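You operate a simulated robot arm through the tools that you are given. There is no shell and no other tool. Be economical: measure what you need, move in short steps, check, and stop when the job is done.

The job below is to be done with a simulated two-armed robot. You get a single attempt, and the scene is never put back.

## Task
Plug the grey dongle into port four, switch on port and headset, and swing the headset's boom down.
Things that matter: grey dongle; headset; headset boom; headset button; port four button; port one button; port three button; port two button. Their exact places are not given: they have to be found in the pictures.

The check looks at the end state, three seconds after you hand in, the way a careful person would. Anything else that was tipped, shoved, dropped, spilled or broken makes it a failure.

## Robot
Two 7-joint arms with two-finger parallel grippers on one trunk, on a base that drives. Base frame: it is fixed to the floor where the robot stands at the start and does not move with it; the origin is under the middle of the robot, x ahead of it, y to its left, z up. Lengths are in cm, angles in rad, forces in N, time in s.
The left shoulder is at the start at [3, 11.9, 93.5], the right one opposite. With the tool pointing down near the work surface each hand reaches from about 28 to 68 cm from the robot's upright axis, wherever it stands, measured 20 degrees to its own side. Places, roughly: grey dongle (3x2x6 cm) [50, 10, 90]; headset [25, 125, 75]; headset boom [20, 130, 80]; headset button [10, 120, 80]; port four button [20, 40, 80]; port one button [10, 40, 80]; port three button [20, 40, 80]; port two button [10, 40, 80]. Payload 3.43 kg a hand.
Tool frame (each hand has its own): the origin (TCP) lies between the finger pads and is the grasp point; the fingertips stand 3 cm ahead of it; z points along the fingers, y is the line along which they close. The gripper opens to 9.4 cm. The fingers are 2.8 cm wide and 1 cm thick; the gripper's body (5 by 9.6 cm) begins 5.5 cm behind the TCP.
Orientation is told as [roll, pitch, yaw] about the base's x, y, z axes, in that order, counted from this pose: with the fingers straight down and closing along the base's y, the tool's x points along the base's -x, its y along +y and its z along -z.

## Interface
- The arms move only by the tool nudge_tool. It takes "left_moves", "right_moves" or both (then of equal length, played together; a hand with none holds still); each is a list of rows, each a list of 7 numbers: the shift along the tool's x, y, z in units of 100 mm (1.0 is 100 mm), then the turn, a rotation vector about the tool's x, y, z in units of 180 degrees (1.0 is 180 degrees), then the opening, from 0 (shut) to 1 (fully open). In form: [[x, y, z, wx, wy, wz, gripper], ...]. A call has 1 to 12 rows; each row is the pose to reach, as a shift and turn from the pose commanded when the call began, along the tool's axes at that moment. A call with a number of a shift or a turn outside -1 to 1 is refused whole. Each row takes 0.2 s and may step no farther than 5 cm and 0.15 rad from the row before; otherwise, or with a gripper value out of range, the whole call is refused. A pose out of reach is approached as far as the arm can. The call stops where the force on the tool passes 40 N (or 10 N more than at its start, if that is more) or the arm is blocked; 0.2 s more then pass. Each finger travels about 7.2 cm/s and halts on what it meets, pressing with about 33 N; the grip force reading is that of the motor and also rises with nothing between the fingers. The clock runs only during rows and for 0.2 s after the last one: add rows that repeat a pose to give the fingers time. The reply holds the time, the measured pose of the TCP, the force on the tool along the base axes, the opening and the grip force, in the units named above and with some noise, with the torque about the TCP (base axes, N m) and any sound that the robot's microphone picked up, and new pictures: "show" is both (left out), scene, wrist or none (wrist: the cameras of the hands that moved).
- Cameras (640 x 400 px; columns grow to the right, rows downward): "scene" is now at [2.81, 4.35, 164.71]; the picture's right is [0.58, -0.81, 0.00], its down [-0.66, -0.47, -0.58] and it looks along [0.47, 0.34, -0.82] (base axes); focal length 280 px, centre (320, 200). "left" rides on the left gripper at [7.6, -1.4, -10.2] in its tool frame; the picture's right is [0.18, 0.98, 0.00], its down [-0.75, 0.14, -0.64] and it looks along [-0.63, 0.12, 0.77] (tool axes); focal length 243 px, centre (320, 200). "right" rides on the right gripper at [7.6, 1.4, -10.2] in its tool frame; the picture's right is [-0.18, 0.98, 0.00], its down [-0.75, -0.14, -0.64] and it looks along [-0.63, -0.12, 0.77] (tool axes); focal length 243 px, centre (320, 200).
- raise_lower(by): slides the trunk up (or, below 0, down) by that many cm; the arms and the scene camera ride with it, the base frame stays. It gives what a move gives, with no picture.
- steer(legs): drives the robot by 1 to 6 legs, each [ahead, turn to the left] in cm and rad, along the robot's own axes; the way and the turn of a leg run together, so that a leg with both is an arc; at most 150 cm and 3.142 rad a leg. The arms and the cameras ride along, it lands a little off, and it stops where it bumps. It gives what a move gives, and a new picture of the scene camera.
- aim_head(pan, tilt): turns the head with the scene camera to pan (to the left, within 2.496 rad either way) and tilt (down, from -0.506 to 1.204), counted from straight ahead of the robot. It gives what a move gives, and a new picture of the scene camera.
- probe_pixels(camera, pixels): for up to 12 pixels [column, row] of the newest picture of that camera ("zoom" is the newest enlarged one), the place [x, y, z] in the base frame of the surface seen there, good to about 0.3 cm, but the place of the scene camera against the robot may be out by one fixed shift of up to 1.2 cm in any direction. It takes no simulated time.
- close_up(camera, box): a new picture of the part [left, top, right, bottom] of that camera's present view, enlarged. It takes no simulated time.
- finish_job(): hands the job in; it is judged then, once.

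Go step by step. Measure first, check grasps and placings, and put right what went wrong. The budget is 80 turns and 260 pictures, counting those below and the enlarged ones. Unless the task says otherwise, let go and move clear before handing in, and close with one line.

The tools are called after "Call:" as name(argument=value, ...) on one line, values as JSON. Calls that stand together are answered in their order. nudge_tool: Moves the arms, as the interface text tells. Its arguments: {"type":"object","properties":{"left_moves":{"type":"array","items":{"type":"array","items":{"type":"number"}}},"right_moves":{"type":"array","items":{"type":"array","items":{"type":"number"}}},"show":{"type":"string","enum":["both","scene","wrist","none"]}},"required":[]} The other tools are called the same way: raise_lower (by) slides the trunk up or down; steer (legs) drives the base; aim_head (pan, tilt) turns the head that bears the scene camera; probe_pixels (camera, pixels) gives the place of the surface under pixels of a picture; close_up (camera, box) takes an enlarged picture of a part of a camera's view; finish_job () hands the job in.

At the start:

```text
clock: 0.0
left_position: [32.45, 33.55, 109.48]
left_orientation: [-0.001, 0.001, -0.001]
left_ft_force: [0.4, 0.2, -0.5]
left_moment: [-0.02, 0.0, -0.01]
left_grip_width: 9.38
left_finger_force: 0.1
right_position: [36.27, 3.94, 106.59]
right_orientation: [0.0, 0.0, 0.001]
right_ft_force: [0.3, 0.7, 0.8]
right_moment: [-0.01, -0.02, -0.01]
right_grip_width: 9.37
right_finger_force: 0.0
trunk travel left (down, up): [-20.0, 21.0]
robot x, y, heading: [0.05, 0.04, -0.001]
head pan, tilt: [0.62, 0.955]
```

scene: 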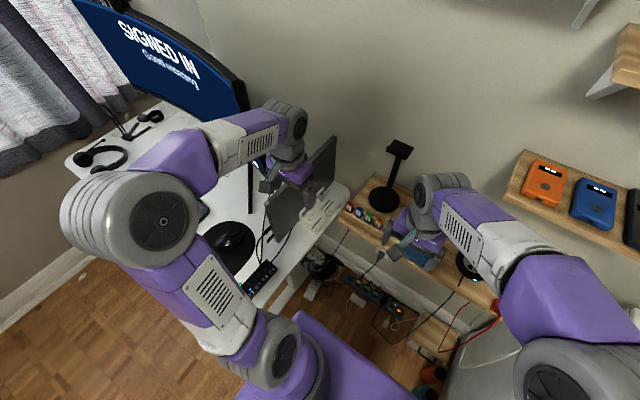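
right: 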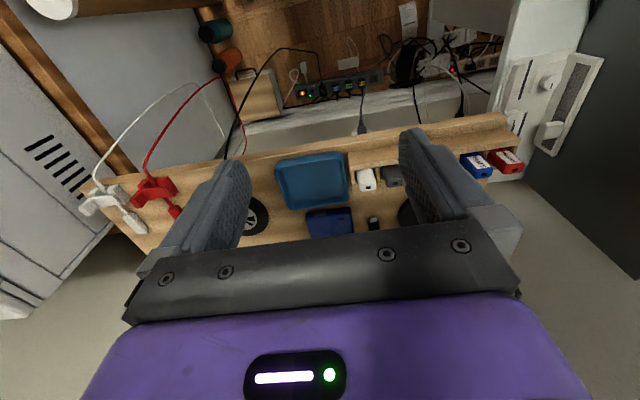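
left: 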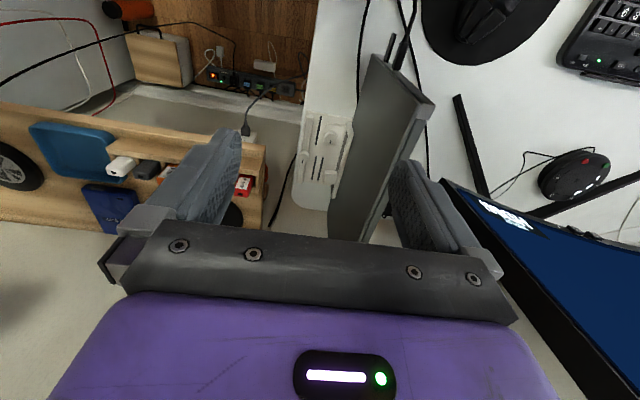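

The right wrist view shows dongles on a shelf around (365,178) white, (392,176) grey and (475,165) blue; the scene shows a USB hub around (262,276). I'll zoom in on these.

Call:
close_up(camera="right", box=[240, 120, 540, 250])

Call:
close_up(camera="scene", box=[200, 180, 360, 310])

Call:
close_up(camera="scene", box=[330, 140, 490, 270])

Call:
close_up(camera="scene", box=[60, 80, 220, 200])

Call:
probe_pixels(camera="right", pixels=[[365, 178], [392, 176], [394, 168], [475, 165], [510, 160], [310, 180], [332, 222], [373, 222], [440, 150]])

Call:
probe_pixels(camera="scene", pixels=[[262, 276], [245, 290], [274, 266], [90, 158], [155, 116], [125, 155], [130, 130], [230, 240], [348, 206], [378, 220], [320, 215]])

```text
2.13 times, centred on (390, 185) of right
```

zoom: 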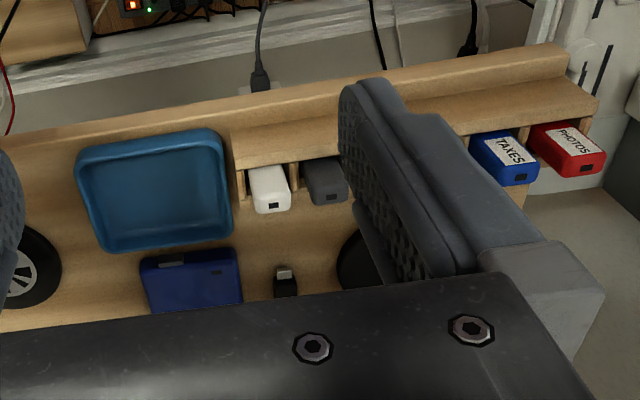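

```text
3.08 times, centred on (280, 245) of scene
```

zoom: 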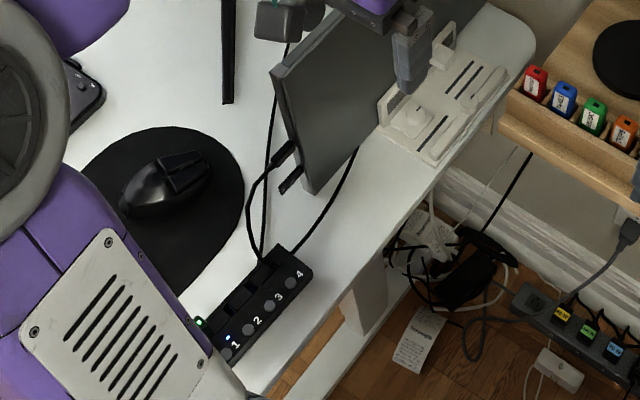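

```text
3.08 times, centred on (410, 205) of scene
```

zoom: 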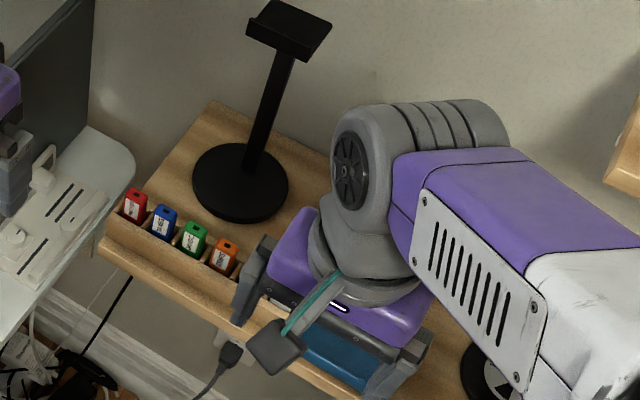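

```text
3.33 times, centred on (140, 140) of scene
```

zoom: 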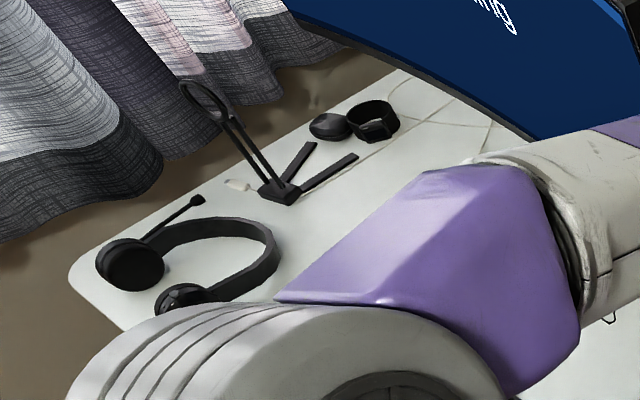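

```text
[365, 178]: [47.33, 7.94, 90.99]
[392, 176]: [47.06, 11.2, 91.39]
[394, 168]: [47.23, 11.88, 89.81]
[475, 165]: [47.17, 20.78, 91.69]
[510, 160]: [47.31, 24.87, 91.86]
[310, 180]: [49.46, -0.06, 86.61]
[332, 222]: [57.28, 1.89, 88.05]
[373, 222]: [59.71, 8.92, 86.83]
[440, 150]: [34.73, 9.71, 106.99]
```

```text
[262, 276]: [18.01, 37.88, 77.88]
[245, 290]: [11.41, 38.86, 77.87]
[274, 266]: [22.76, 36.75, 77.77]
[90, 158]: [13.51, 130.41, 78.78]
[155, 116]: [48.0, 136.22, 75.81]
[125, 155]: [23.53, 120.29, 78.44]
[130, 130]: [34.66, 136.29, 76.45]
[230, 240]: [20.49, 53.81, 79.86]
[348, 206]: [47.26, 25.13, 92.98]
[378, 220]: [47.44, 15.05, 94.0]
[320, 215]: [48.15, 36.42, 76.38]
```

Grey dongle is near (47, 11.2, 91), between white and orange in a rack. I'll move the right hand away to uncover the rack and bring the left hand over to look.

Call:
nudge_tool(right_moves=[[0, -0.5, -0.3, 0, 0, 0, 1], [0, -1, -0.6, 0, 0, 0, 1]], left_moves=[[0, -0.5, 0, 0, 0, 0, 1], [0, -1, 0, 0, 0, 0, 1]], show="none")

Call:
nudge_tool(right_moves=[[0.2, -0.5, 0, 0, 0, 0, 1], [0.4, -1, 0, 0, 0, 0, 1]], left_moves=[[0, -0.5, 0, 0, 0, 0, 1], [0, -0.9, 0, 0, 0, 0, 1]], show="both")

```text
refused: row 1 steps farther than a row can; nothing moved
```

```text
refused: row 1 steps farther than a row can; nothing moved
```

Steps were over 5 cm in norm; I'll use smaller ones.

Call:
nudge_tool(right_moves=[[0, -0.33, -0.2, 0, 0, 0, 1], [0, -0.66, -0.4, 0, 0, 0, 1], [0, -1, -0.6, 0, 0, 0, 1]], left_moves=[[0, -0.33, 0, 0, 0, 0, 1], [0, -0.66, 0, 0, 0, 0, 1], [0, -1, 0, 0, 0, 0, 1]], show="none")

Call:
nudge_tool(right_moves=[[0.13, -0.33, 0, 0, 0, 0, 1], [0.26, -0.66, 0, 0, 0, 0, 1], [0.4, -1, 0, 0, 0, 0, 1]], left_moves=[[0, -0.33, 0, 0, 0, 0, 1], [0, -0.66, 0, 0, 0, 0, 1], [0, -0.9, 0, 0, 0, 0, 1]], show="both")

```text
clock: 0.8
left_position: [32.49, 23.43, 109.34]
left_orientation: [0.004, 0.001, 0.0]
left_ft_force: [-1.3, -0.7, 0.1]
left_moment: [0.0, 0.04, -0.01]
left_grip_width: 9.41
left_finger_force: 0.0
right_position: [36.09, -6.23, 112.46]
right_orientation: [0.002, 0.001, 0.0]
right_ft_force: [0.6, 0.0, 0.1]
right_moment: [0.01, 0.0, 0.01]
right_grip_width: 9.41
right_finger_force: 0.0
trunk travel left (down, up): [-20.0, 21.0]
robot x, y, heading: [0.44, -0.17, 0.001]
head pan, tilt: [0.62, 0.955]
```

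```text
clock: 1.6
left_position: [32.49, 14.37, 109.31]
left_orientation: [0.003, 0.0, 0.001]
left_ft_force: [0.2, -0.2, 0.8]
left_moment: [0.02, -0.04, -0.01]
left_grip_width: 9.4
left_finger_force: 0.0
right_position: [31.92, -16.25, 112.65]
right_orientation: [0.003, 0.001, -0.001]
right_ft_force: [-0.5, 0.1, -0.9]
right_moment: [0.01, -0.02, 0.01]
right_grip_width: 9.39
right_finger_force: 0.1
trunk travel left (down, up): [-20.0, 21.0]
robot x, y, heading: [-0.18, -0.17, 0.002]
head pan, tilt: [0.62, 0.955]
```

scene: 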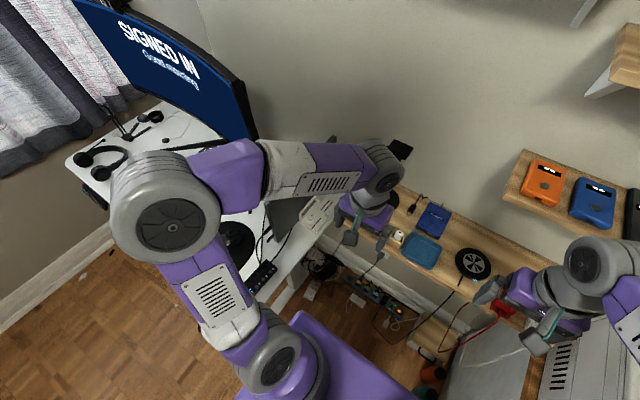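
right: 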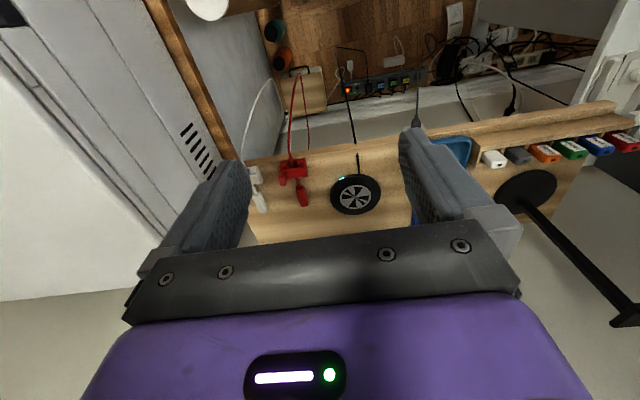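
left: 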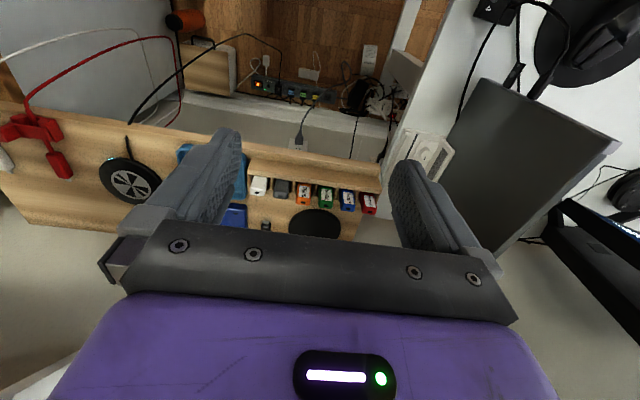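

The left wrist view shows the row: white, grey (282,188), orange, green, blue, red. Zooming in.

Call:
close_up(camera="left", box=[230, 150, 390, 250])

Call:
probe_pixels(camera="zoom", pixels=[[200, 175], [205, 150], [200, 125], [206, 95], [120, 155], [300, 170], [165, 130], [250, 140], [210, 60], [205, 240], [205, 193]])

Call:
close_up(camera="scene", box=[240, 250, 290, 300])

Call:
close_up(camera="scene", box=[60, 80, 180, 190])

```text
4.00 times, centred on (310, 200) of left
```

zoom: 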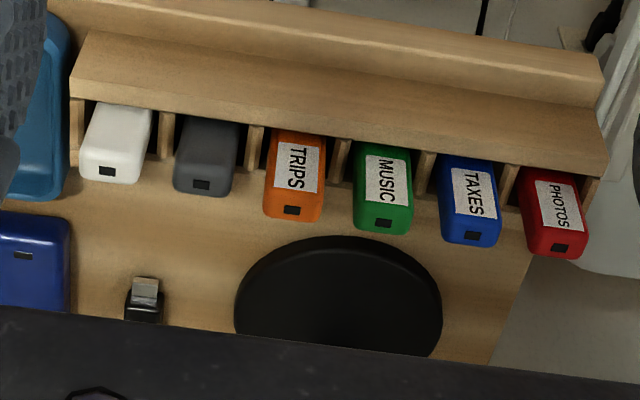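

```text
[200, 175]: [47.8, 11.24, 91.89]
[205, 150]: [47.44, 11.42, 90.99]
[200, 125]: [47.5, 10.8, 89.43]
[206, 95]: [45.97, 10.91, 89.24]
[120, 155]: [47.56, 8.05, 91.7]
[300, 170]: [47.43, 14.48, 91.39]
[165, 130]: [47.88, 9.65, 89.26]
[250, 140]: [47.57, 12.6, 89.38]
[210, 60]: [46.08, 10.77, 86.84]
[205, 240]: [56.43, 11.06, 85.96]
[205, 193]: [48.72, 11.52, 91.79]
```

```text
8.00 times, centred on (265, 275) of scene
```

zoom: 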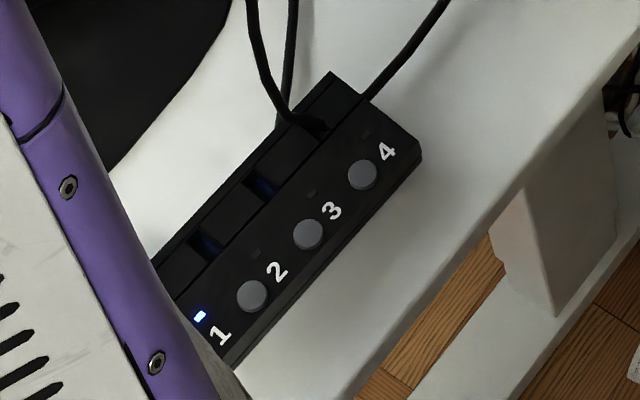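

```text
3.64 times, centred on (120, 135) of scene
```

zoom: 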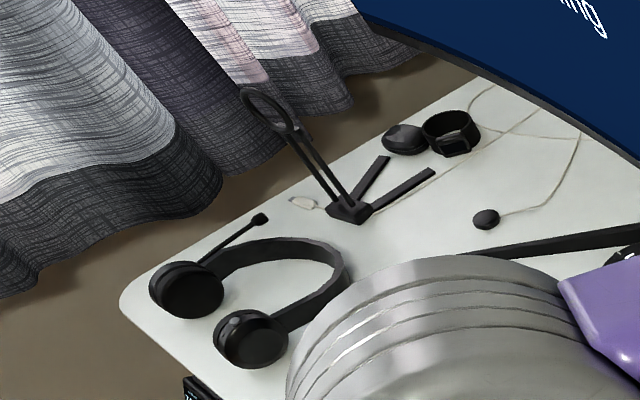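

I'll check obstacles (stand pole, standing laptop) and heights, and the hub with a wrist camera before choosing the grip.

Call:
probe_pixels(camera="left", pixels=[[485, 82], [615, 142], [515, 245], [430, 165], [316, 222], [600, 230], [495, 10]])

Call:
probe_pixels(camera="right", pixels=[[530, 188], [535, 215], [570, 260], [630, 318], [518, 154], [494, 160]])

Call:
nudge_tool(left_moves=[[0.33, 0.3, -0.1, 0, 0, 0, 1], [0.6, 0.6, -0.2, 0, 0, 0, 1], [0.8, 1.0, -0.3, 0, 0, 0, 1]], show="none")

Call:
nudge_tool(left_moves=[[0.25, 0.35, 0, 0, 0, 0, 1], [0.5, 0.7, 0, 0, 0, 0, 1], [0.8, 1.0, 0, 0, 0, 0, 1]], show="both")

```text
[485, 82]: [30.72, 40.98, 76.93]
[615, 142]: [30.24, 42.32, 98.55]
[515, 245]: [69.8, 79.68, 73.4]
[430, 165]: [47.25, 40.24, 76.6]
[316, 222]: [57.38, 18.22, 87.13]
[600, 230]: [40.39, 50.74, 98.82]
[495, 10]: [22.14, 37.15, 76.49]
```

```text
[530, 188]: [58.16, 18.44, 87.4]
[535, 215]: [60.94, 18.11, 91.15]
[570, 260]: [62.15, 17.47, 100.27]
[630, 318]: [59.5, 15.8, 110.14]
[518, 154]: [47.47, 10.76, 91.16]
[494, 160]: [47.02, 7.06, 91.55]
```

```text
clock: 2.4
left_position: [24.63, 24.66, 112.28]
left_orientation: [0.0, 0.0, -0.002]
left_ft_force: [0.0, 1.0, -0.5]
left_moment: [-0.07, 0.02, -0.01]
left_grip_width: 9.39
left_finger_force: 0.0
right_position: [31.98, -16.0, 112.72]
right_orientation: [0.001, -0.002, 0.001]
right_ft_force: [-0.6, 0.7, -0.4]
right_moment: [-0.03, 0.02, 0.0]
right_grip_width: 9.41
right_finger_force: 0.0
trunk travel left (down, up): [-20.0, 21.0]
robot x, y, heading: [-0.23, -0.25, -0.0]
head pan, tilt: [0.62, 0.955]
```

```text
clock: 3.2
left_position: [16.59, 34.66, 112.65]
left_orientation: [0.0, -0.001, -0.002]
left_ft_force: [0.7, 0.1, 0.3]
left_moment: [-0.05, -0.02, -0.01]
left_grip_width: 9.42
left_finger_force: 0.0
right_position: [31.89, -16.04, 112.65]
right_orientation: [0.001, -0.002, 0.001]
right_ft_force: [0.4, 0.4, -0.2]
right_moment: [-0.02, -0.01, 0.02]
right_grip_width: 9.4
right_finger_force: 0.0
trunk travel left (down, up): [-20.0, 21.0]
robot x, y, heading: [-0.16, 0.01, -0.003]
head pan, tilt: [0.62, 0.955]
```

scene: 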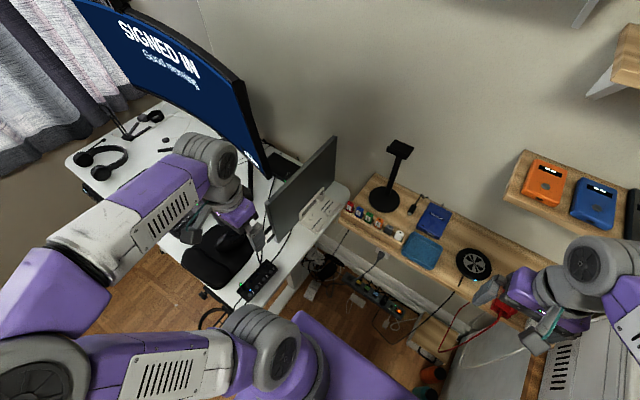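
left: 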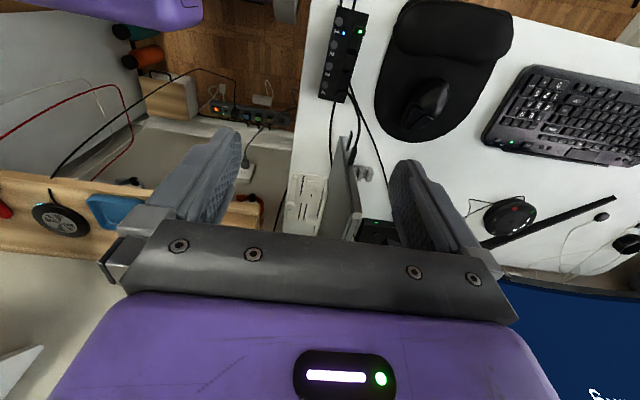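

The whole hub is now visible in the left view near (345,50) and also in the scene near (257,280). Zooming both.

Call:
close_up(camera="left", box=[300, 0, 400, 110])

Call:
close_up(camera="scene", box=[225, 250, 295, 310])

Call:
close_up(camera="scene", box=[50, 120, 170, 200])

Call:
close_up(camera="scene", box=[330, 180, 430, 260])

```text
3.64 times, centred on (350, 55) of left
```

zoom: 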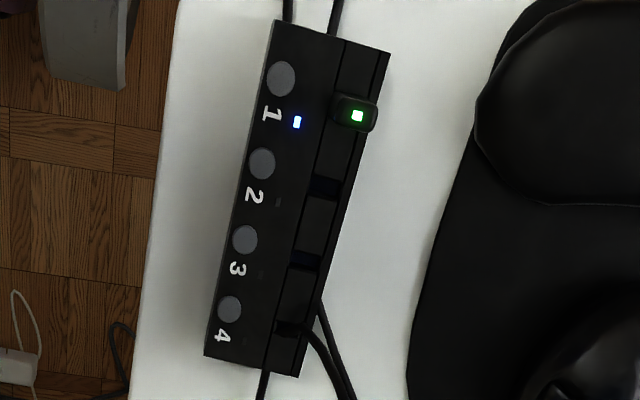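

```text
6.67 times, centred on (260, 280) of scene
```

zoom: 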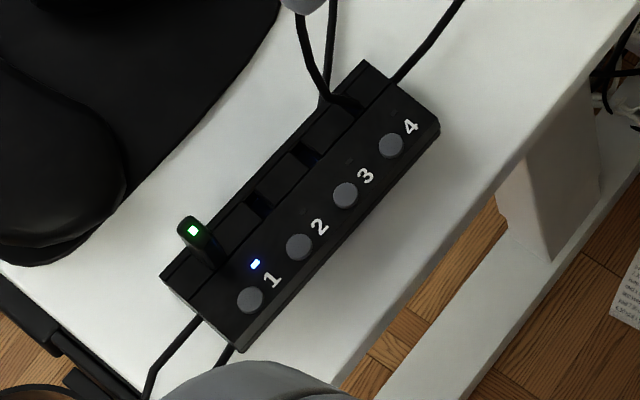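

```text
5.00 times, centred on (110, 160) of scene
```

zoom: 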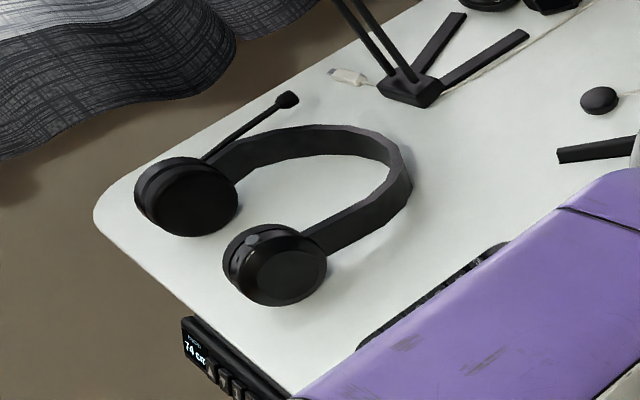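

```text
5.00 times, centred on (380, 220) of scene
```

zoom: 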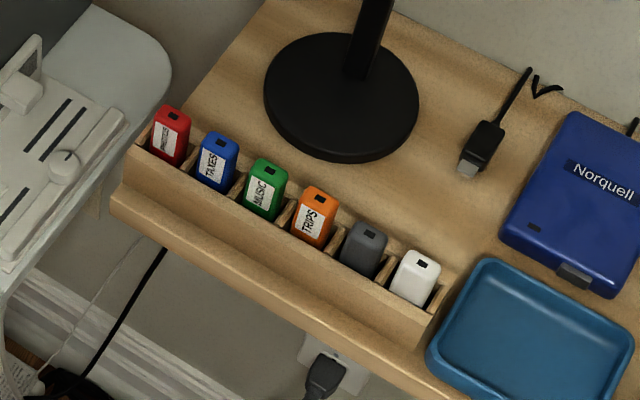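

The hub has port 1 occupied and lit, slots run across the hub (long axis ≈ y), and a cable reaches slot 4. I'll lower the hand for a closer look.

Call:
nudge_tool(left_moves=[[0, 0, 0.4, 0, 0, 0, 1], [0, 0, 0.8, 0, 0, 0, 1], [0, 0, 1.0, 0, 0, 0, 1]], show="none")

Call:
nudge_tool(left_moves=[[0.2, 0, 0.2, 0, 0, 0, 1], [0.3, 0, 0.4, 0, 0, 0, 1]], show="wrist")

Call:
close_up(camera="left", box=[300, 0, 420, 140])

```text
clock: 4.0
left_position: [16.68, 34.38, 102.4]
left_orientation: [0.001, 0.001, 0.001]
left_ft_force: [-0.1, 0.1, 0.5]
left_moment: [-0.02, 0.0, 0.01]
left_grip_width: 9.4
left_finger_force: 0.1
right_position: [31.97, -16.11, 112.68]
right_orientation: [0.001, 0.0, 0.001]
right_ft_force: [-0.5, -0.3, -1.0]
right_moment: [-0.01, -0.01, 0.02]
right_grip_width: 9.42
right_finger_force: 0.1
trunk travel left (down, up): [-20.0, 21.0]
robot x, y, heading: [0.08, 0.01, -0.0]
head pan, tilt: [0.62, 0.955]
```

```text
clock: 4.6
left_position: [14.41, 35.76, 99.56]
left_orientation: [-0.002, 0.0, 0.0]
left_ft_force: [-0.8, 0.2, -0.5]
left_moment: [-0.02, 0.01, -0.01]
left_grip_width: 9.41
left_finger_force: 0.1
left hand out of reach, approached as far as the arm can: row 1, 2
right_position: [32.0, -15.99, 112.66]
right_orientation: [0.0, 0.0, -0.001]
right_ft_force: [0.8, 1.1, 0.8]
right_moment: [-0.01, -0.01, 0.0]
right_grip_width: 9.39
right_finger_force: 0.0
trunk travel left (down, up): [-20.0, 21.0]
robot x, y, heading: [0.23, -0.3, -0.002]
head pan, tilt: [0.62, 0.955]
```

left: 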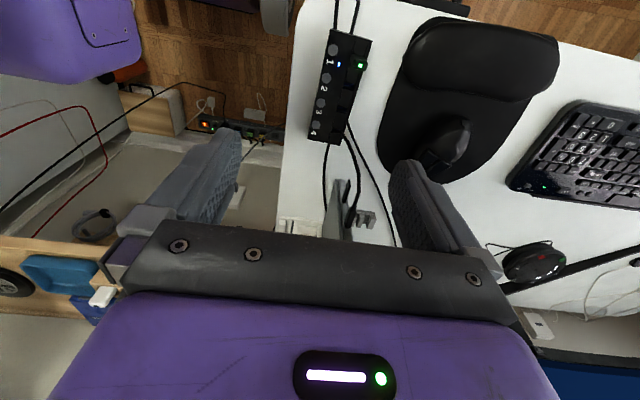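

```text
2.86 times, centred on (360, 70) of left
```

zoom: 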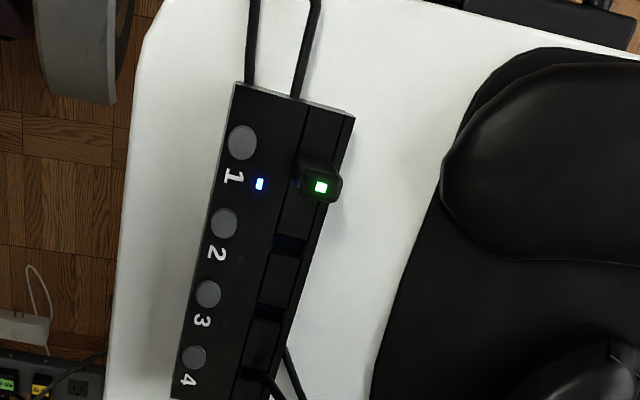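

Call:
close_up(camera="left", box=[310, 80, 370, 160])

Call:
probe_pixels(camera="zoom", pixels=[[320, 200], [250, 250], [300, 265], [330, 280], [230, 310], [290, 200], [350, 200], [310, 235], [370, 250]])

Call:
probe_pixels(camera="left", pixels=[[334, 49], [327, 77], [321, 103], [315, 125], [361, 65], [355, 85], [349, 109]])

```text
5.00 times, centred on (340, 120) of left
```

zoom: 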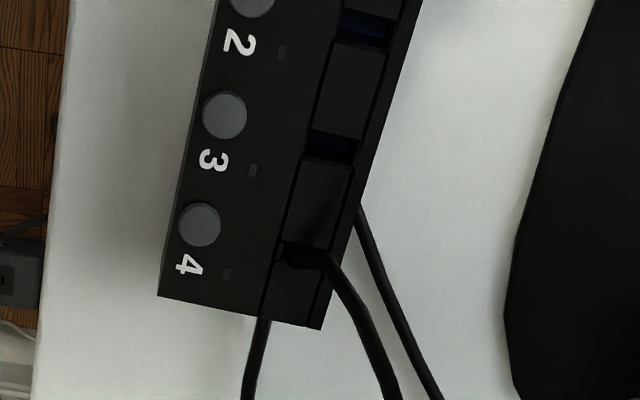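

```text
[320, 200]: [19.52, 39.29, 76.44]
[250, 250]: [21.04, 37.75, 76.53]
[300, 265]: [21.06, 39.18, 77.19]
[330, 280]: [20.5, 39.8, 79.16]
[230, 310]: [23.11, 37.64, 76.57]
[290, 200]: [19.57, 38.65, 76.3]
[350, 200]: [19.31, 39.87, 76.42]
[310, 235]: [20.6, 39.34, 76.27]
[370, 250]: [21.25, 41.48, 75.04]
```

```text
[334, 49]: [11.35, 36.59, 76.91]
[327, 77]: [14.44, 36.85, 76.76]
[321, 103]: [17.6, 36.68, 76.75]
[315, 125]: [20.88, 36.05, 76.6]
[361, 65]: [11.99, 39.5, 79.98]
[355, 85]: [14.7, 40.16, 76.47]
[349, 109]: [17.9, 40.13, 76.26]
```

A cable sits at slot 4 (about (20.5,39.8), z 79). I'll zoom from the scene camera to see if it is plugged or just lying there.

Call:
close_up(camera="scene", box=[255, 252, 280, 272])

Call:
close_up(camera="scene", box=[230, 200, 330, 300])

Call:
close_up(camera="left", box=[310, 120, 390, 245])

```text
16.00 times, centred on (268, 262) of scene
```

zoom: 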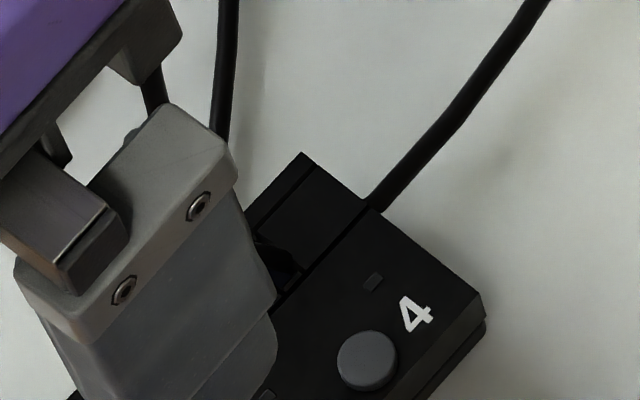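

```text
4.00 times, centred on (280, 250) of scene
```

zoom: 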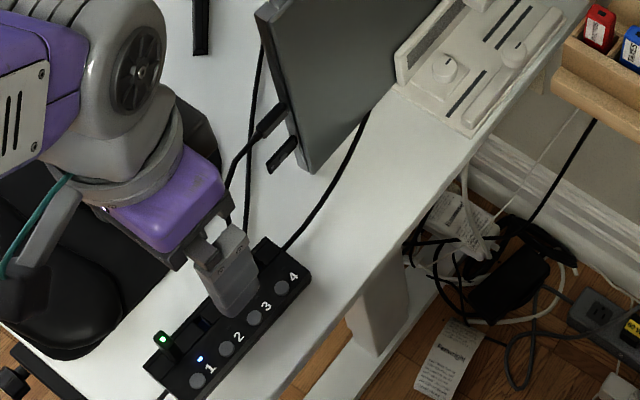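

```text
3.20 times, centred on (350, 182) of left
```

zoom: 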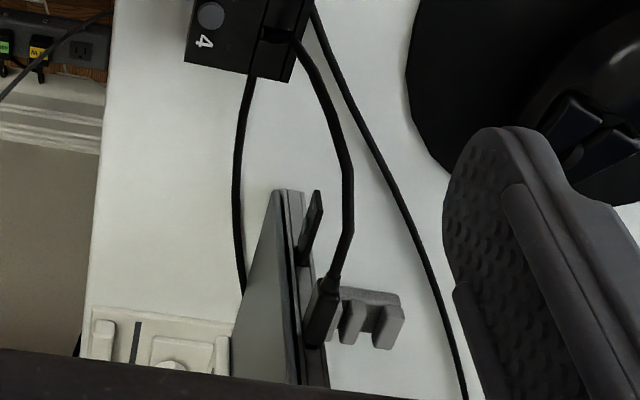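

The laptop's cable appears to end at slot 4, possibly plugged in or lying across. I'll turn the robot left to bring the hub in front and inspect.

Call:
steer(legs=[[0, 0.8]])

Call:
aim_head(pan=0.2, tilt=1.05)

```text
clock: 7.0
left_position: [-14.82, 35.59, 99.48]
left_orientation: [-0.002, 0.002, 0.777]
left_ft_force: [-0.3, -0.3, 0.1]
left_moment: [-0.02, -0.02, -0.01]
left_grip_width: 9.4
left_finger_force: 0.0
right_position: [34.08, 10.85, 112.78]
right_orientation: [0.001, -0.001, 0.775]
right_ft_force: [-0.4, 0.4, 0.5]
right_moment: [-0.04, 0.01, -0.03]
right_grip_width: 9.4
right_finger_force: 0.1
trunk travel left (down, up): [-20.0, 21.0]
robot x, y, heading: [-0.25, 0.06, 0.776]
head pan, tilt: [0.62, 0.955]
```

scene: 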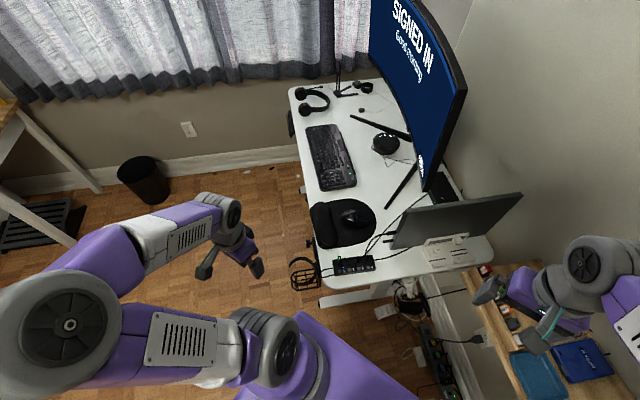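

```text
clock: 7.9
left_position: [-14.9, 35.62, 99.49]
left_orientation: [-0.002, 0.002, 0.776]
left_ft_force: [-0.6, 0.8, -1.3]
left_moment: [0.04, -0.01, 0.0]
left_grip_width: 9.41
left_finger_force: 0.0
right_position: [34.13, 10.94, 112.67]
right_orientation: [0.001, 0.0, 0.775]
right_ft_force: [0.0, 0.9, 0.2]
right_moment: [0.02, -0.01, -0.01]
right_grip_width: 9.4
right_finger_force: 0.2
trunk travel left (down, up): [-20.0, 21.0]
robot x, y, heading: [0.14, 0.38, 0.776]
head pan, tilt: [0.201, 1.051]
```

scene: 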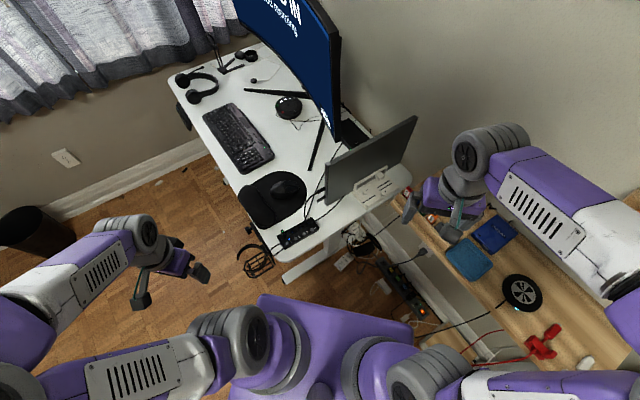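

Call:
close_up(camera="scene", box=[265, 205, 335, 255])

Call:
close_up(camera="scene", box=[300, 210, 325, 240])

```text
8.00 times, centred on (300, 230) of scene
```

zoom: 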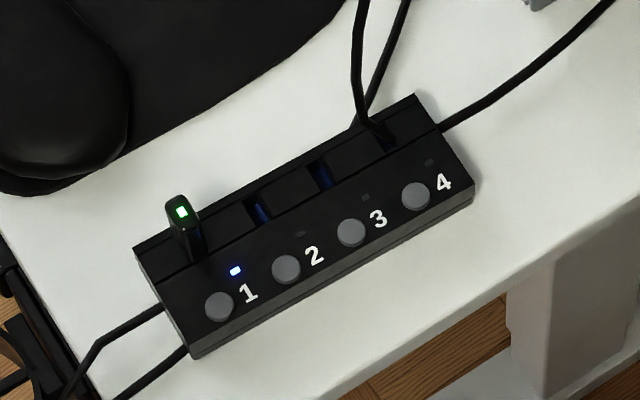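

```text
13.33 times, centred on (312, 225) of scene
```

zoom: 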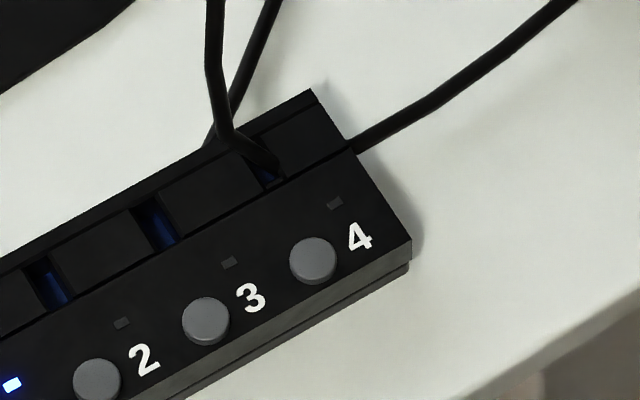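

The cable tip dips into slot 4 with blue still visible beneath. I'll bring the left wrist camera closer for a proper look.

Call:
nudge_tool(left_moves=[[-0.22, -0.28, 0.0, 0, 0, 0, 1], [-0.43, -0.56, 0, 0, 0, 0, 1], [-0.64, -0.84, 0, 0, 0, 0, 1]], show="none")

Call:
nudge_tool(left_moves=[[-0.22, -0.28, 0.1, 0, 0, 0, 1], [-0.43, -0.56, 0.2, 0, 0, 0, 1], [-0.64, -0.84, 0.3, 0, 0, 0, 1]], show="none")

Call:
nudge_tool(left_moves=[[-0.22, -0.28, 0.2, 0, 0, 0, 1], [-0.43, -0.56, 0.4, 0, 0, 0, 1], [-0.64, -0.84, 0.6, 0, 0, 0, 1]], show="wrist")

```text
clock: 8.7
left_position: [-4.04, 34.89, 100.14]
left_orientation: [-0.003, 0.004, 0.777]
left_ft_force: [0.2, 1.0, 0.3]
left_moment: [-0.01, 0.01, -0.03]
left_grip_width: 9.4
left_finger_force: 0.2
left hand out of reach, approached as far as the arm can: row 1, 2, 3
right_position: [34.14, 10.84, 112.54]
right_orientation: [-0.001, 0.002, 0.774]
right_ft_force: [0.2, 1.8, -0.4]
right_moment: [0.01, -0.01, 0.03]
right_grip_width: 9.42
right_finger_force: 0.1
trunk travel left (down, up): [-20.0, 21.0]
robot x, y, heading: [-0.1, -0.13, 0.777]
head pan, tilt: [0.201, 1.051]
```

```text
clock: 9.5
left_position: [6.37, 33.67, 97.36]
left_orientation: [-0.002, 0.002, 0.777]
left_ft_force: [0.6, -0.4, -1.1]
left_moment: [0.03, 0.0, 0.01]
left_grip_width: 9.37
left_finger_force: 0.1
right_position: [34.19, 10.88, 112.73]
right_orientation: [-0.001, 0.001, 0.773]
right_ft_force: [0.3, -0.7, -1.2]
right_moment: [-0.01, -0.01, 0.01]
right_grip_width: 9.39
right_finger_force: 0.0
trunk travel left (down, up): [-20.0, 21.0]
robot x, y, heading: [0.06, -0.14, 0.776]
head pan, tilt: [0.201, 1.051]
```

```text
clock: 10.3
left_position: [16.93, 32.31, 91.4]
left_orientation: [-0.001, 0.003, 0.776]
left_ft_force: [0.4, 0.2, -0.1]
left_moment: [-0.01, 0.02, 0.0]
left_grip_width: 9.38
left_finger_force: 0.1
right_position: [34.25, 10.88, 112.64]
right_orientation: [0.001, 0.001, 0.775]
right_ft_force: [0.5, -0.8, -0.3]
right_moment: [0.0, 0.02, -0.02]
right_grip_width: 9.39
right_finger_force: 0.1
trunk travel left (down, up): [-20.0, 21.0]
robot x, y, heading: [-0.27, -0.05, 0.777]
head pan, tilt: [0.201, 1.051]
```

left: 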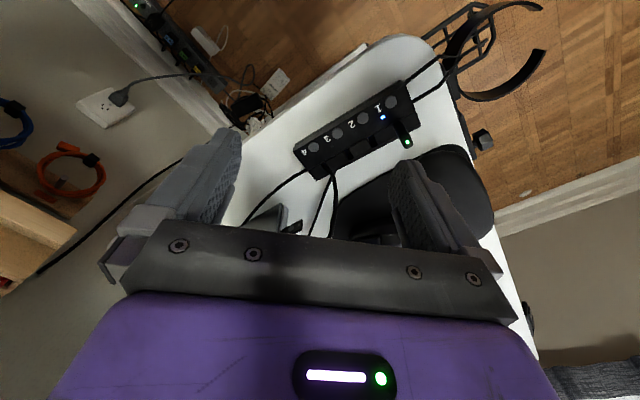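

Call:
close_up(camera="left", box=[285, 110, 365, 220])

Call:
close_up(camera="left", box=[300, 130, 360, 180])

Call:
probe_pixels(camera="zoom", pixels=[[250, 270], [290, 290], [330, 310], [230, 330], [150, 330], [400, 200], [480, 240], [150, 180], [260, 240]])

```text
3.64 times, centred on (325, 165) of left
```

zoom: 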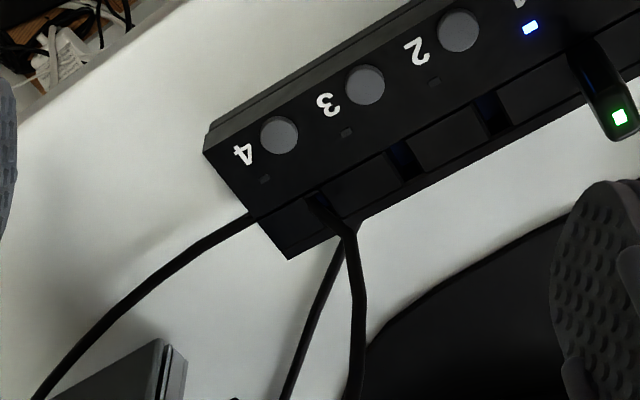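

```text
8.00 times, centred on (330, 155) of left
```

zoom: 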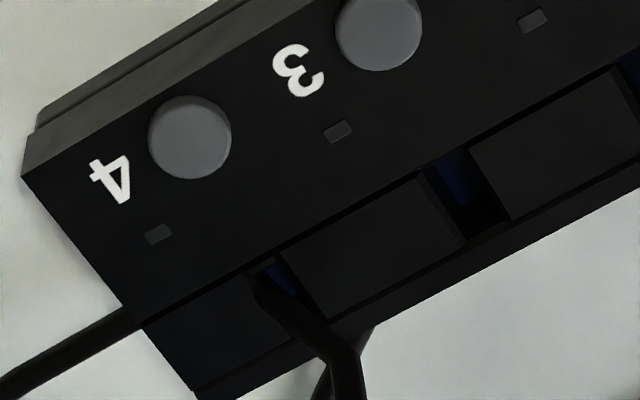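

```text
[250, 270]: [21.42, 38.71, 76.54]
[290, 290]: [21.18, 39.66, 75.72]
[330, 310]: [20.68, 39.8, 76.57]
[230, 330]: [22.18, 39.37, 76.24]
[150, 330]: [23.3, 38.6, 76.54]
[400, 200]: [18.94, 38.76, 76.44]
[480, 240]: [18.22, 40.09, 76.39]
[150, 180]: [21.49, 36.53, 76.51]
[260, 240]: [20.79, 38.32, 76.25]
```

Slot 4 shares its mouth with the end of a decorative-looking laptop cable. I'll measure the slots and buttons precisely from this closer view.

Call:
close_up(camera="left", box=[290, 80, 420, 180])

Call:
probe_pixels(camera="zoom", pixels=[[105, 330], [115, 330], [40, 335], [95, 380]])

```text
4.00 times, centred on (355, 130) of left
```

zoom: 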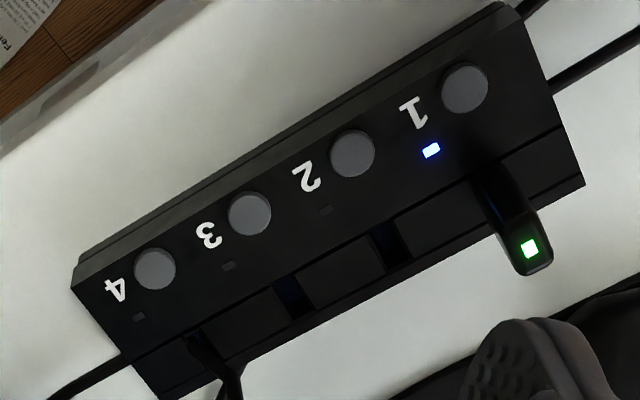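

```text
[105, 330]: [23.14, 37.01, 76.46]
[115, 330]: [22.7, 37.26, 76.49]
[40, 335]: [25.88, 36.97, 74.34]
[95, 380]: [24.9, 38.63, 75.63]
```

Call:
probe_pixels(camera="zoom", pixels=[[465, 88], [352, 154], [250, 213], [155, 269], [343, 270], [240, 325], [165, 355], [392, 245], [293, 295], [205, 345], [500, 5], [130, 345]])

Call:
probe_pixels(camera="zoom", pixels=[[75, 285], [160, 398], [583, 185], [373, 232], [408, 262], [275, 285], [310, 312], [190, 335], [230, 375], [520, 270], [520, 230]])

```text
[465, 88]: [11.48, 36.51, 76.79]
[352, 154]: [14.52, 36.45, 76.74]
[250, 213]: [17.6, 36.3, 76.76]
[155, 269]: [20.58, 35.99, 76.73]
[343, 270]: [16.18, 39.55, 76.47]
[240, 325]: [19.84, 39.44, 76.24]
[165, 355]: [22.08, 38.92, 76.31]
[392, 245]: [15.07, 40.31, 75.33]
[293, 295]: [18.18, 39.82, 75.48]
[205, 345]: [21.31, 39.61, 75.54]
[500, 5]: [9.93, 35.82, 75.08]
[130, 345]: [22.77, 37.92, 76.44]
```

```text
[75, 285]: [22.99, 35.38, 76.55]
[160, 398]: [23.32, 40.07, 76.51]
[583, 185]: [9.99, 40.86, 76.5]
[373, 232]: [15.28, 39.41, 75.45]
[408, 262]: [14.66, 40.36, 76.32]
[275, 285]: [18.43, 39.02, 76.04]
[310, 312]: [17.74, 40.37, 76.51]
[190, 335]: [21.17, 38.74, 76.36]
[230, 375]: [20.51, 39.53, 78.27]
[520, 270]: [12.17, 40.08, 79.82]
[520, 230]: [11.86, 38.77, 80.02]
```

Hub measured: yaw ≈ -0.058 rad, slot 4 ≈ (21.1, 39.5, top 76.5), button 4 ≈ (20.6, 36.0, 76.7). The right hand is well placed for the dongle, so I'll bring it above the dongle, closing along base x, while the left hand rises.

Call:
nudge_tool(right_moves=[[-0.16, -0.15, 0.1, 0, 0, -0.042, 1], [-0.33, -0.31, 0.25, 0, 0, -0.085, 1], [-0.5, -0.46, 0.4, 0, 0, -0.127, 1], [-0.66, -0.62, 0.6, 0, 0, -0.169, 1], [-0.83, -0.77, 0.8, 0, 0, -0.211, 1], [-0.98, -0.92, 1.0, 0, 0, -0.2534, 1]], left_moves=[[0.0, 0.2, -0.2, 0, 0, 0, 1], [0.0, 0.4, -0.4, 0, 0, 0, 1], [0.0, 0.6, -0.6, 0, 0, 0, 1], [0.0, 0.8, -0.8, 0, 0, 0, 1], [0.0, 1, -1, 0, 0, 0, 1], [0.0, 1, -1, 0, 0, 0, 1]], show="both")

```text
clock: 11.7
left_position: [9.55, 39.47, 101.37]
left_orientation: [-0.001, 0.0, 0.776]
left_ft_force: [0.0, 0.0, -0.3]
left_moment: [0.03, 0.01, 0.0]
left_grip_width: 9.38
left_finger_force: 0.0
right_position: [47.78, 11.11, 102.6]
right_orientation: [0.003, 0.0, 1.574]
right_ft_force: [0.2, -0.7, -0.2]
right_moment: [0.0, 0.03, -0.03]
right_grip_width: 9.42
right_finger_force: 0.1
trunk travel left (down, up): [-20.0, 21.0]
robot x, y, heading: [-0.52, -0.18, 0.777]
head pan, tilt: [0.201, 1.051]
```

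scene: 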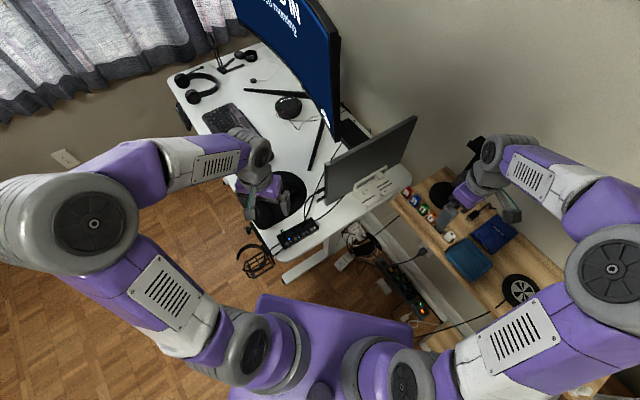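
right: 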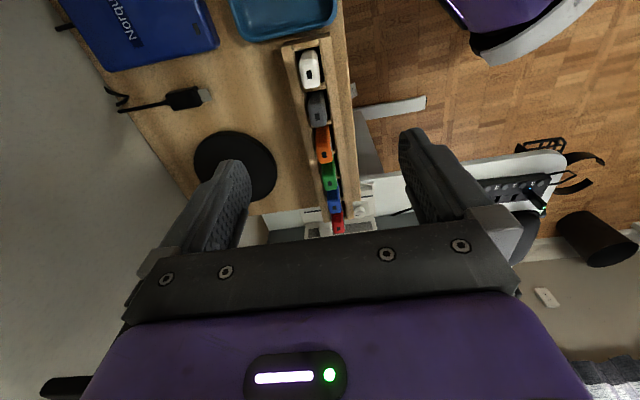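
left: 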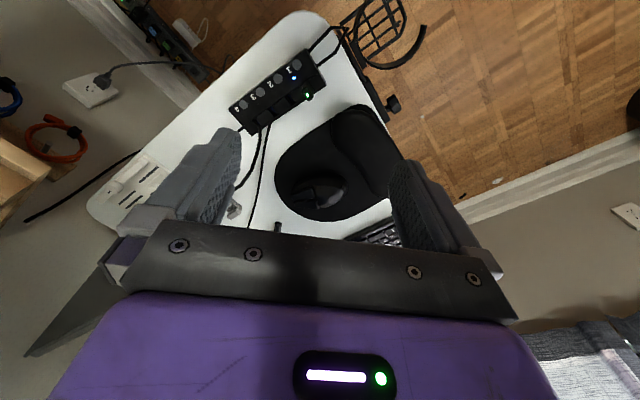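

Call:
close_up(camera="right", box=[270, 30, 370, 240])

Call:
close_up(camera="right", box=[280, 70, 360, 150])

Call:
probe_pixels(camera="right", pixels=[[310, 100], [325, 100], [318, 98], [316, 108], [314, 122], [324, 120], [300, 105], [332, 105], [309, 62], [342, 105]])

```text
1.90 times, centred on (320, 135) of right
```

zoom: 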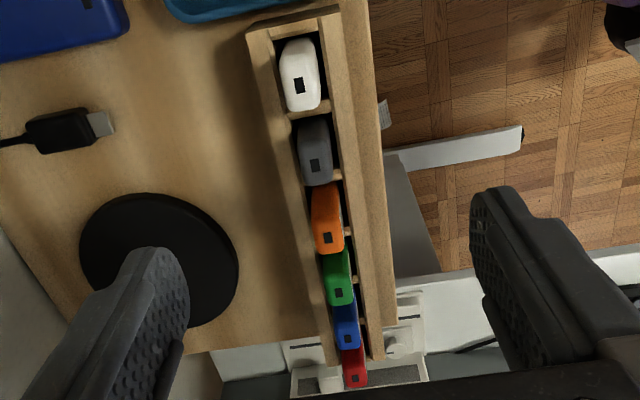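

```text
5.00 times, centred on (320, 110) of right
```

zoom: 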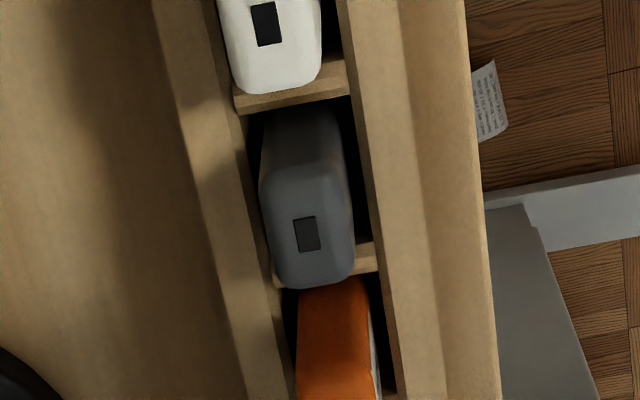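

```text
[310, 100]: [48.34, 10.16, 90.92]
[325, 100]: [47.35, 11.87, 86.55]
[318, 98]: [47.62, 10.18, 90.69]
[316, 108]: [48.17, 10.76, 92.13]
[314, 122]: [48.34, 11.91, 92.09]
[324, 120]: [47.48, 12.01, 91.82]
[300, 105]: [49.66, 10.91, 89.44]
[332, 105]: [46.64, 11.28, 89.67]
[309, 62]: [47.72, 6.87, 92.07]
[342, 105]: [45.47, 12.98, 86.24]
```

The dongle spans x ≈ 47.2–48.9, centre y ≈ 11.2, top 92.1, rack walls at 89.6. Descending to TCP z ≈ 93.

Call:
nudge_tool(right_moves=[[-0.01, -0.025, 0.3, 0, 0, 0, 0.6], [-0.01, -0.025, 0.6, 0, 0, 0, 0.5], [-0.01, -0.025, 0.8, 0, 0, 0, 0.45], [-0.01, -0.025, 0.9, 0, 0, 0, 0.45], [-0.01, -0.025, 0.9, 0, 0, 0, 0.45]], show="wrist")

Call:
close_up(camera="right", box=[220, 120, 420, 250])

```text
clock: 12.9
left_position: [9.49, 39.35, 101.36]
left_orientation: [-0.002, 0.002, 0.776]
left_ft_force: [-0.1, 0.4, 0.5]
left_moment: [0.05, -0.03, -0.01]
left_grip_width: 9.4
left_finger_force: 0.1
right_position: [47.87, 11.35, 93.81]
right_orientation: [0.0, 0.0, 1.572]
right_ft_force: [0.9, 0.0, -0.6]
right_moment: [-0.01, 0.0, 0.05]
right_grip_width: 4.22
right_finger_force: 0.0
trunk travel left (down, up): [-20.0, 21.0]
robot x, y, heading: [-0.03, -0.01, 0.779]
head pan, tilt: [0.201, 1.051]
```

right: 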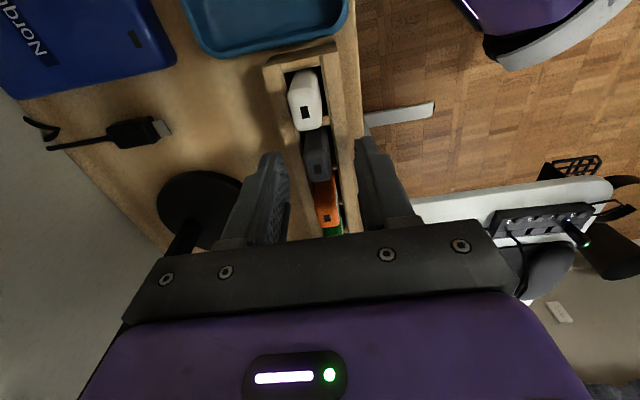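

```text
3.08 times, centred on (320, 185) of right
```

zoom: 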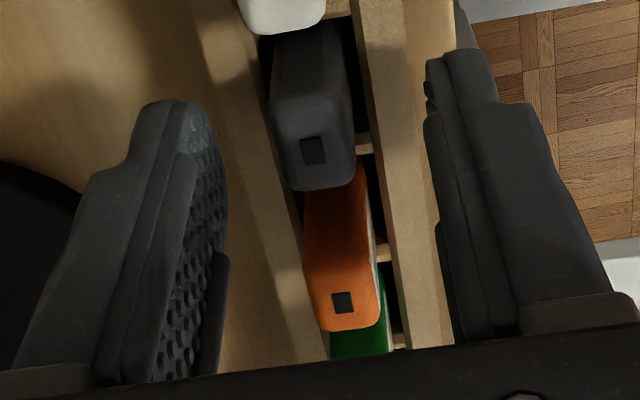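

Call:
probe_pixels(camera="zoom", pixels=[[175, 105], [205, 130], [220, 200], [440, 60], [480, 60], [490, 90], [312, 152], [300, 110], [315, 180], [342, 300]])

```text
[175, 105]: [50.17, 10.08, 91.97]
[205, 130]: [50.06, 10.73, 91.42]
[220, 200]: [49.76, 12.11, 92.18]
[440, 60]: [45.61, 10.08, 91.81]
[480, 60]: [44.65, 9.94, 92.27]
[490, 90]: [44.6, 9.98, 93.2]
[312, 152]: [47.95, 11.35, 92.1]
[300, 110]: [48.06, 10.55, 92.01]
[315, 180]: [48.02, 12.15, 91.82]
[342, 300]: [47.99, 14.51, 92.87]
```

Aligned within ~0.15 cm. Lower 0.8 cm and close.

Call:
nudge_tool(right_moves=[[0, -0.012, 0.04, 0, 0, 0, 0.45], [0, -0.012, 0.08, 0, 0, 0, 0.45], [0, -0.012, 0.08, 0, 0, 0, 0.3], [0, -0.012, 0.08, 0, 0, 0, 0.15], [0, -0.012, 0.08, 0, 0, 0, 0.0], [0, -0.012, 0.08, 0, 0, 0, 0.0]], show="wrist")

```text
clock: 14.3
left_position: [9.39, 39.25, 101.3]
left_orientation: [-0.003, 0.002, 0.776]
left_ft_force: [0.3, -0.5, 1.0]
left_moment: [0.01, -0.01, 0.01]
left_grip_width: 9.42
left_finger_force: 0.2
right_position: [47.95, 11.5, 93.06]
right_orientation: [-0.002, 0.0, 1.573]
right_ft_force: [0.0, -0.3, -0.9]
right_moment: [0.03, 0.02, 0.04]
right_grip_width: 1.33
right_finger_force: 32.8
trunk travel left (down, up): [-20.0, 21.0]
robot x, y, heading: [-0.14, 0.16, 0.773]
head pan, tilt: [0.201, 1.051]
```

right: 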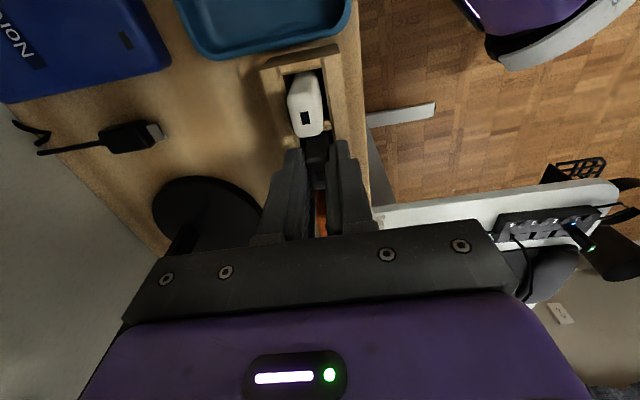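

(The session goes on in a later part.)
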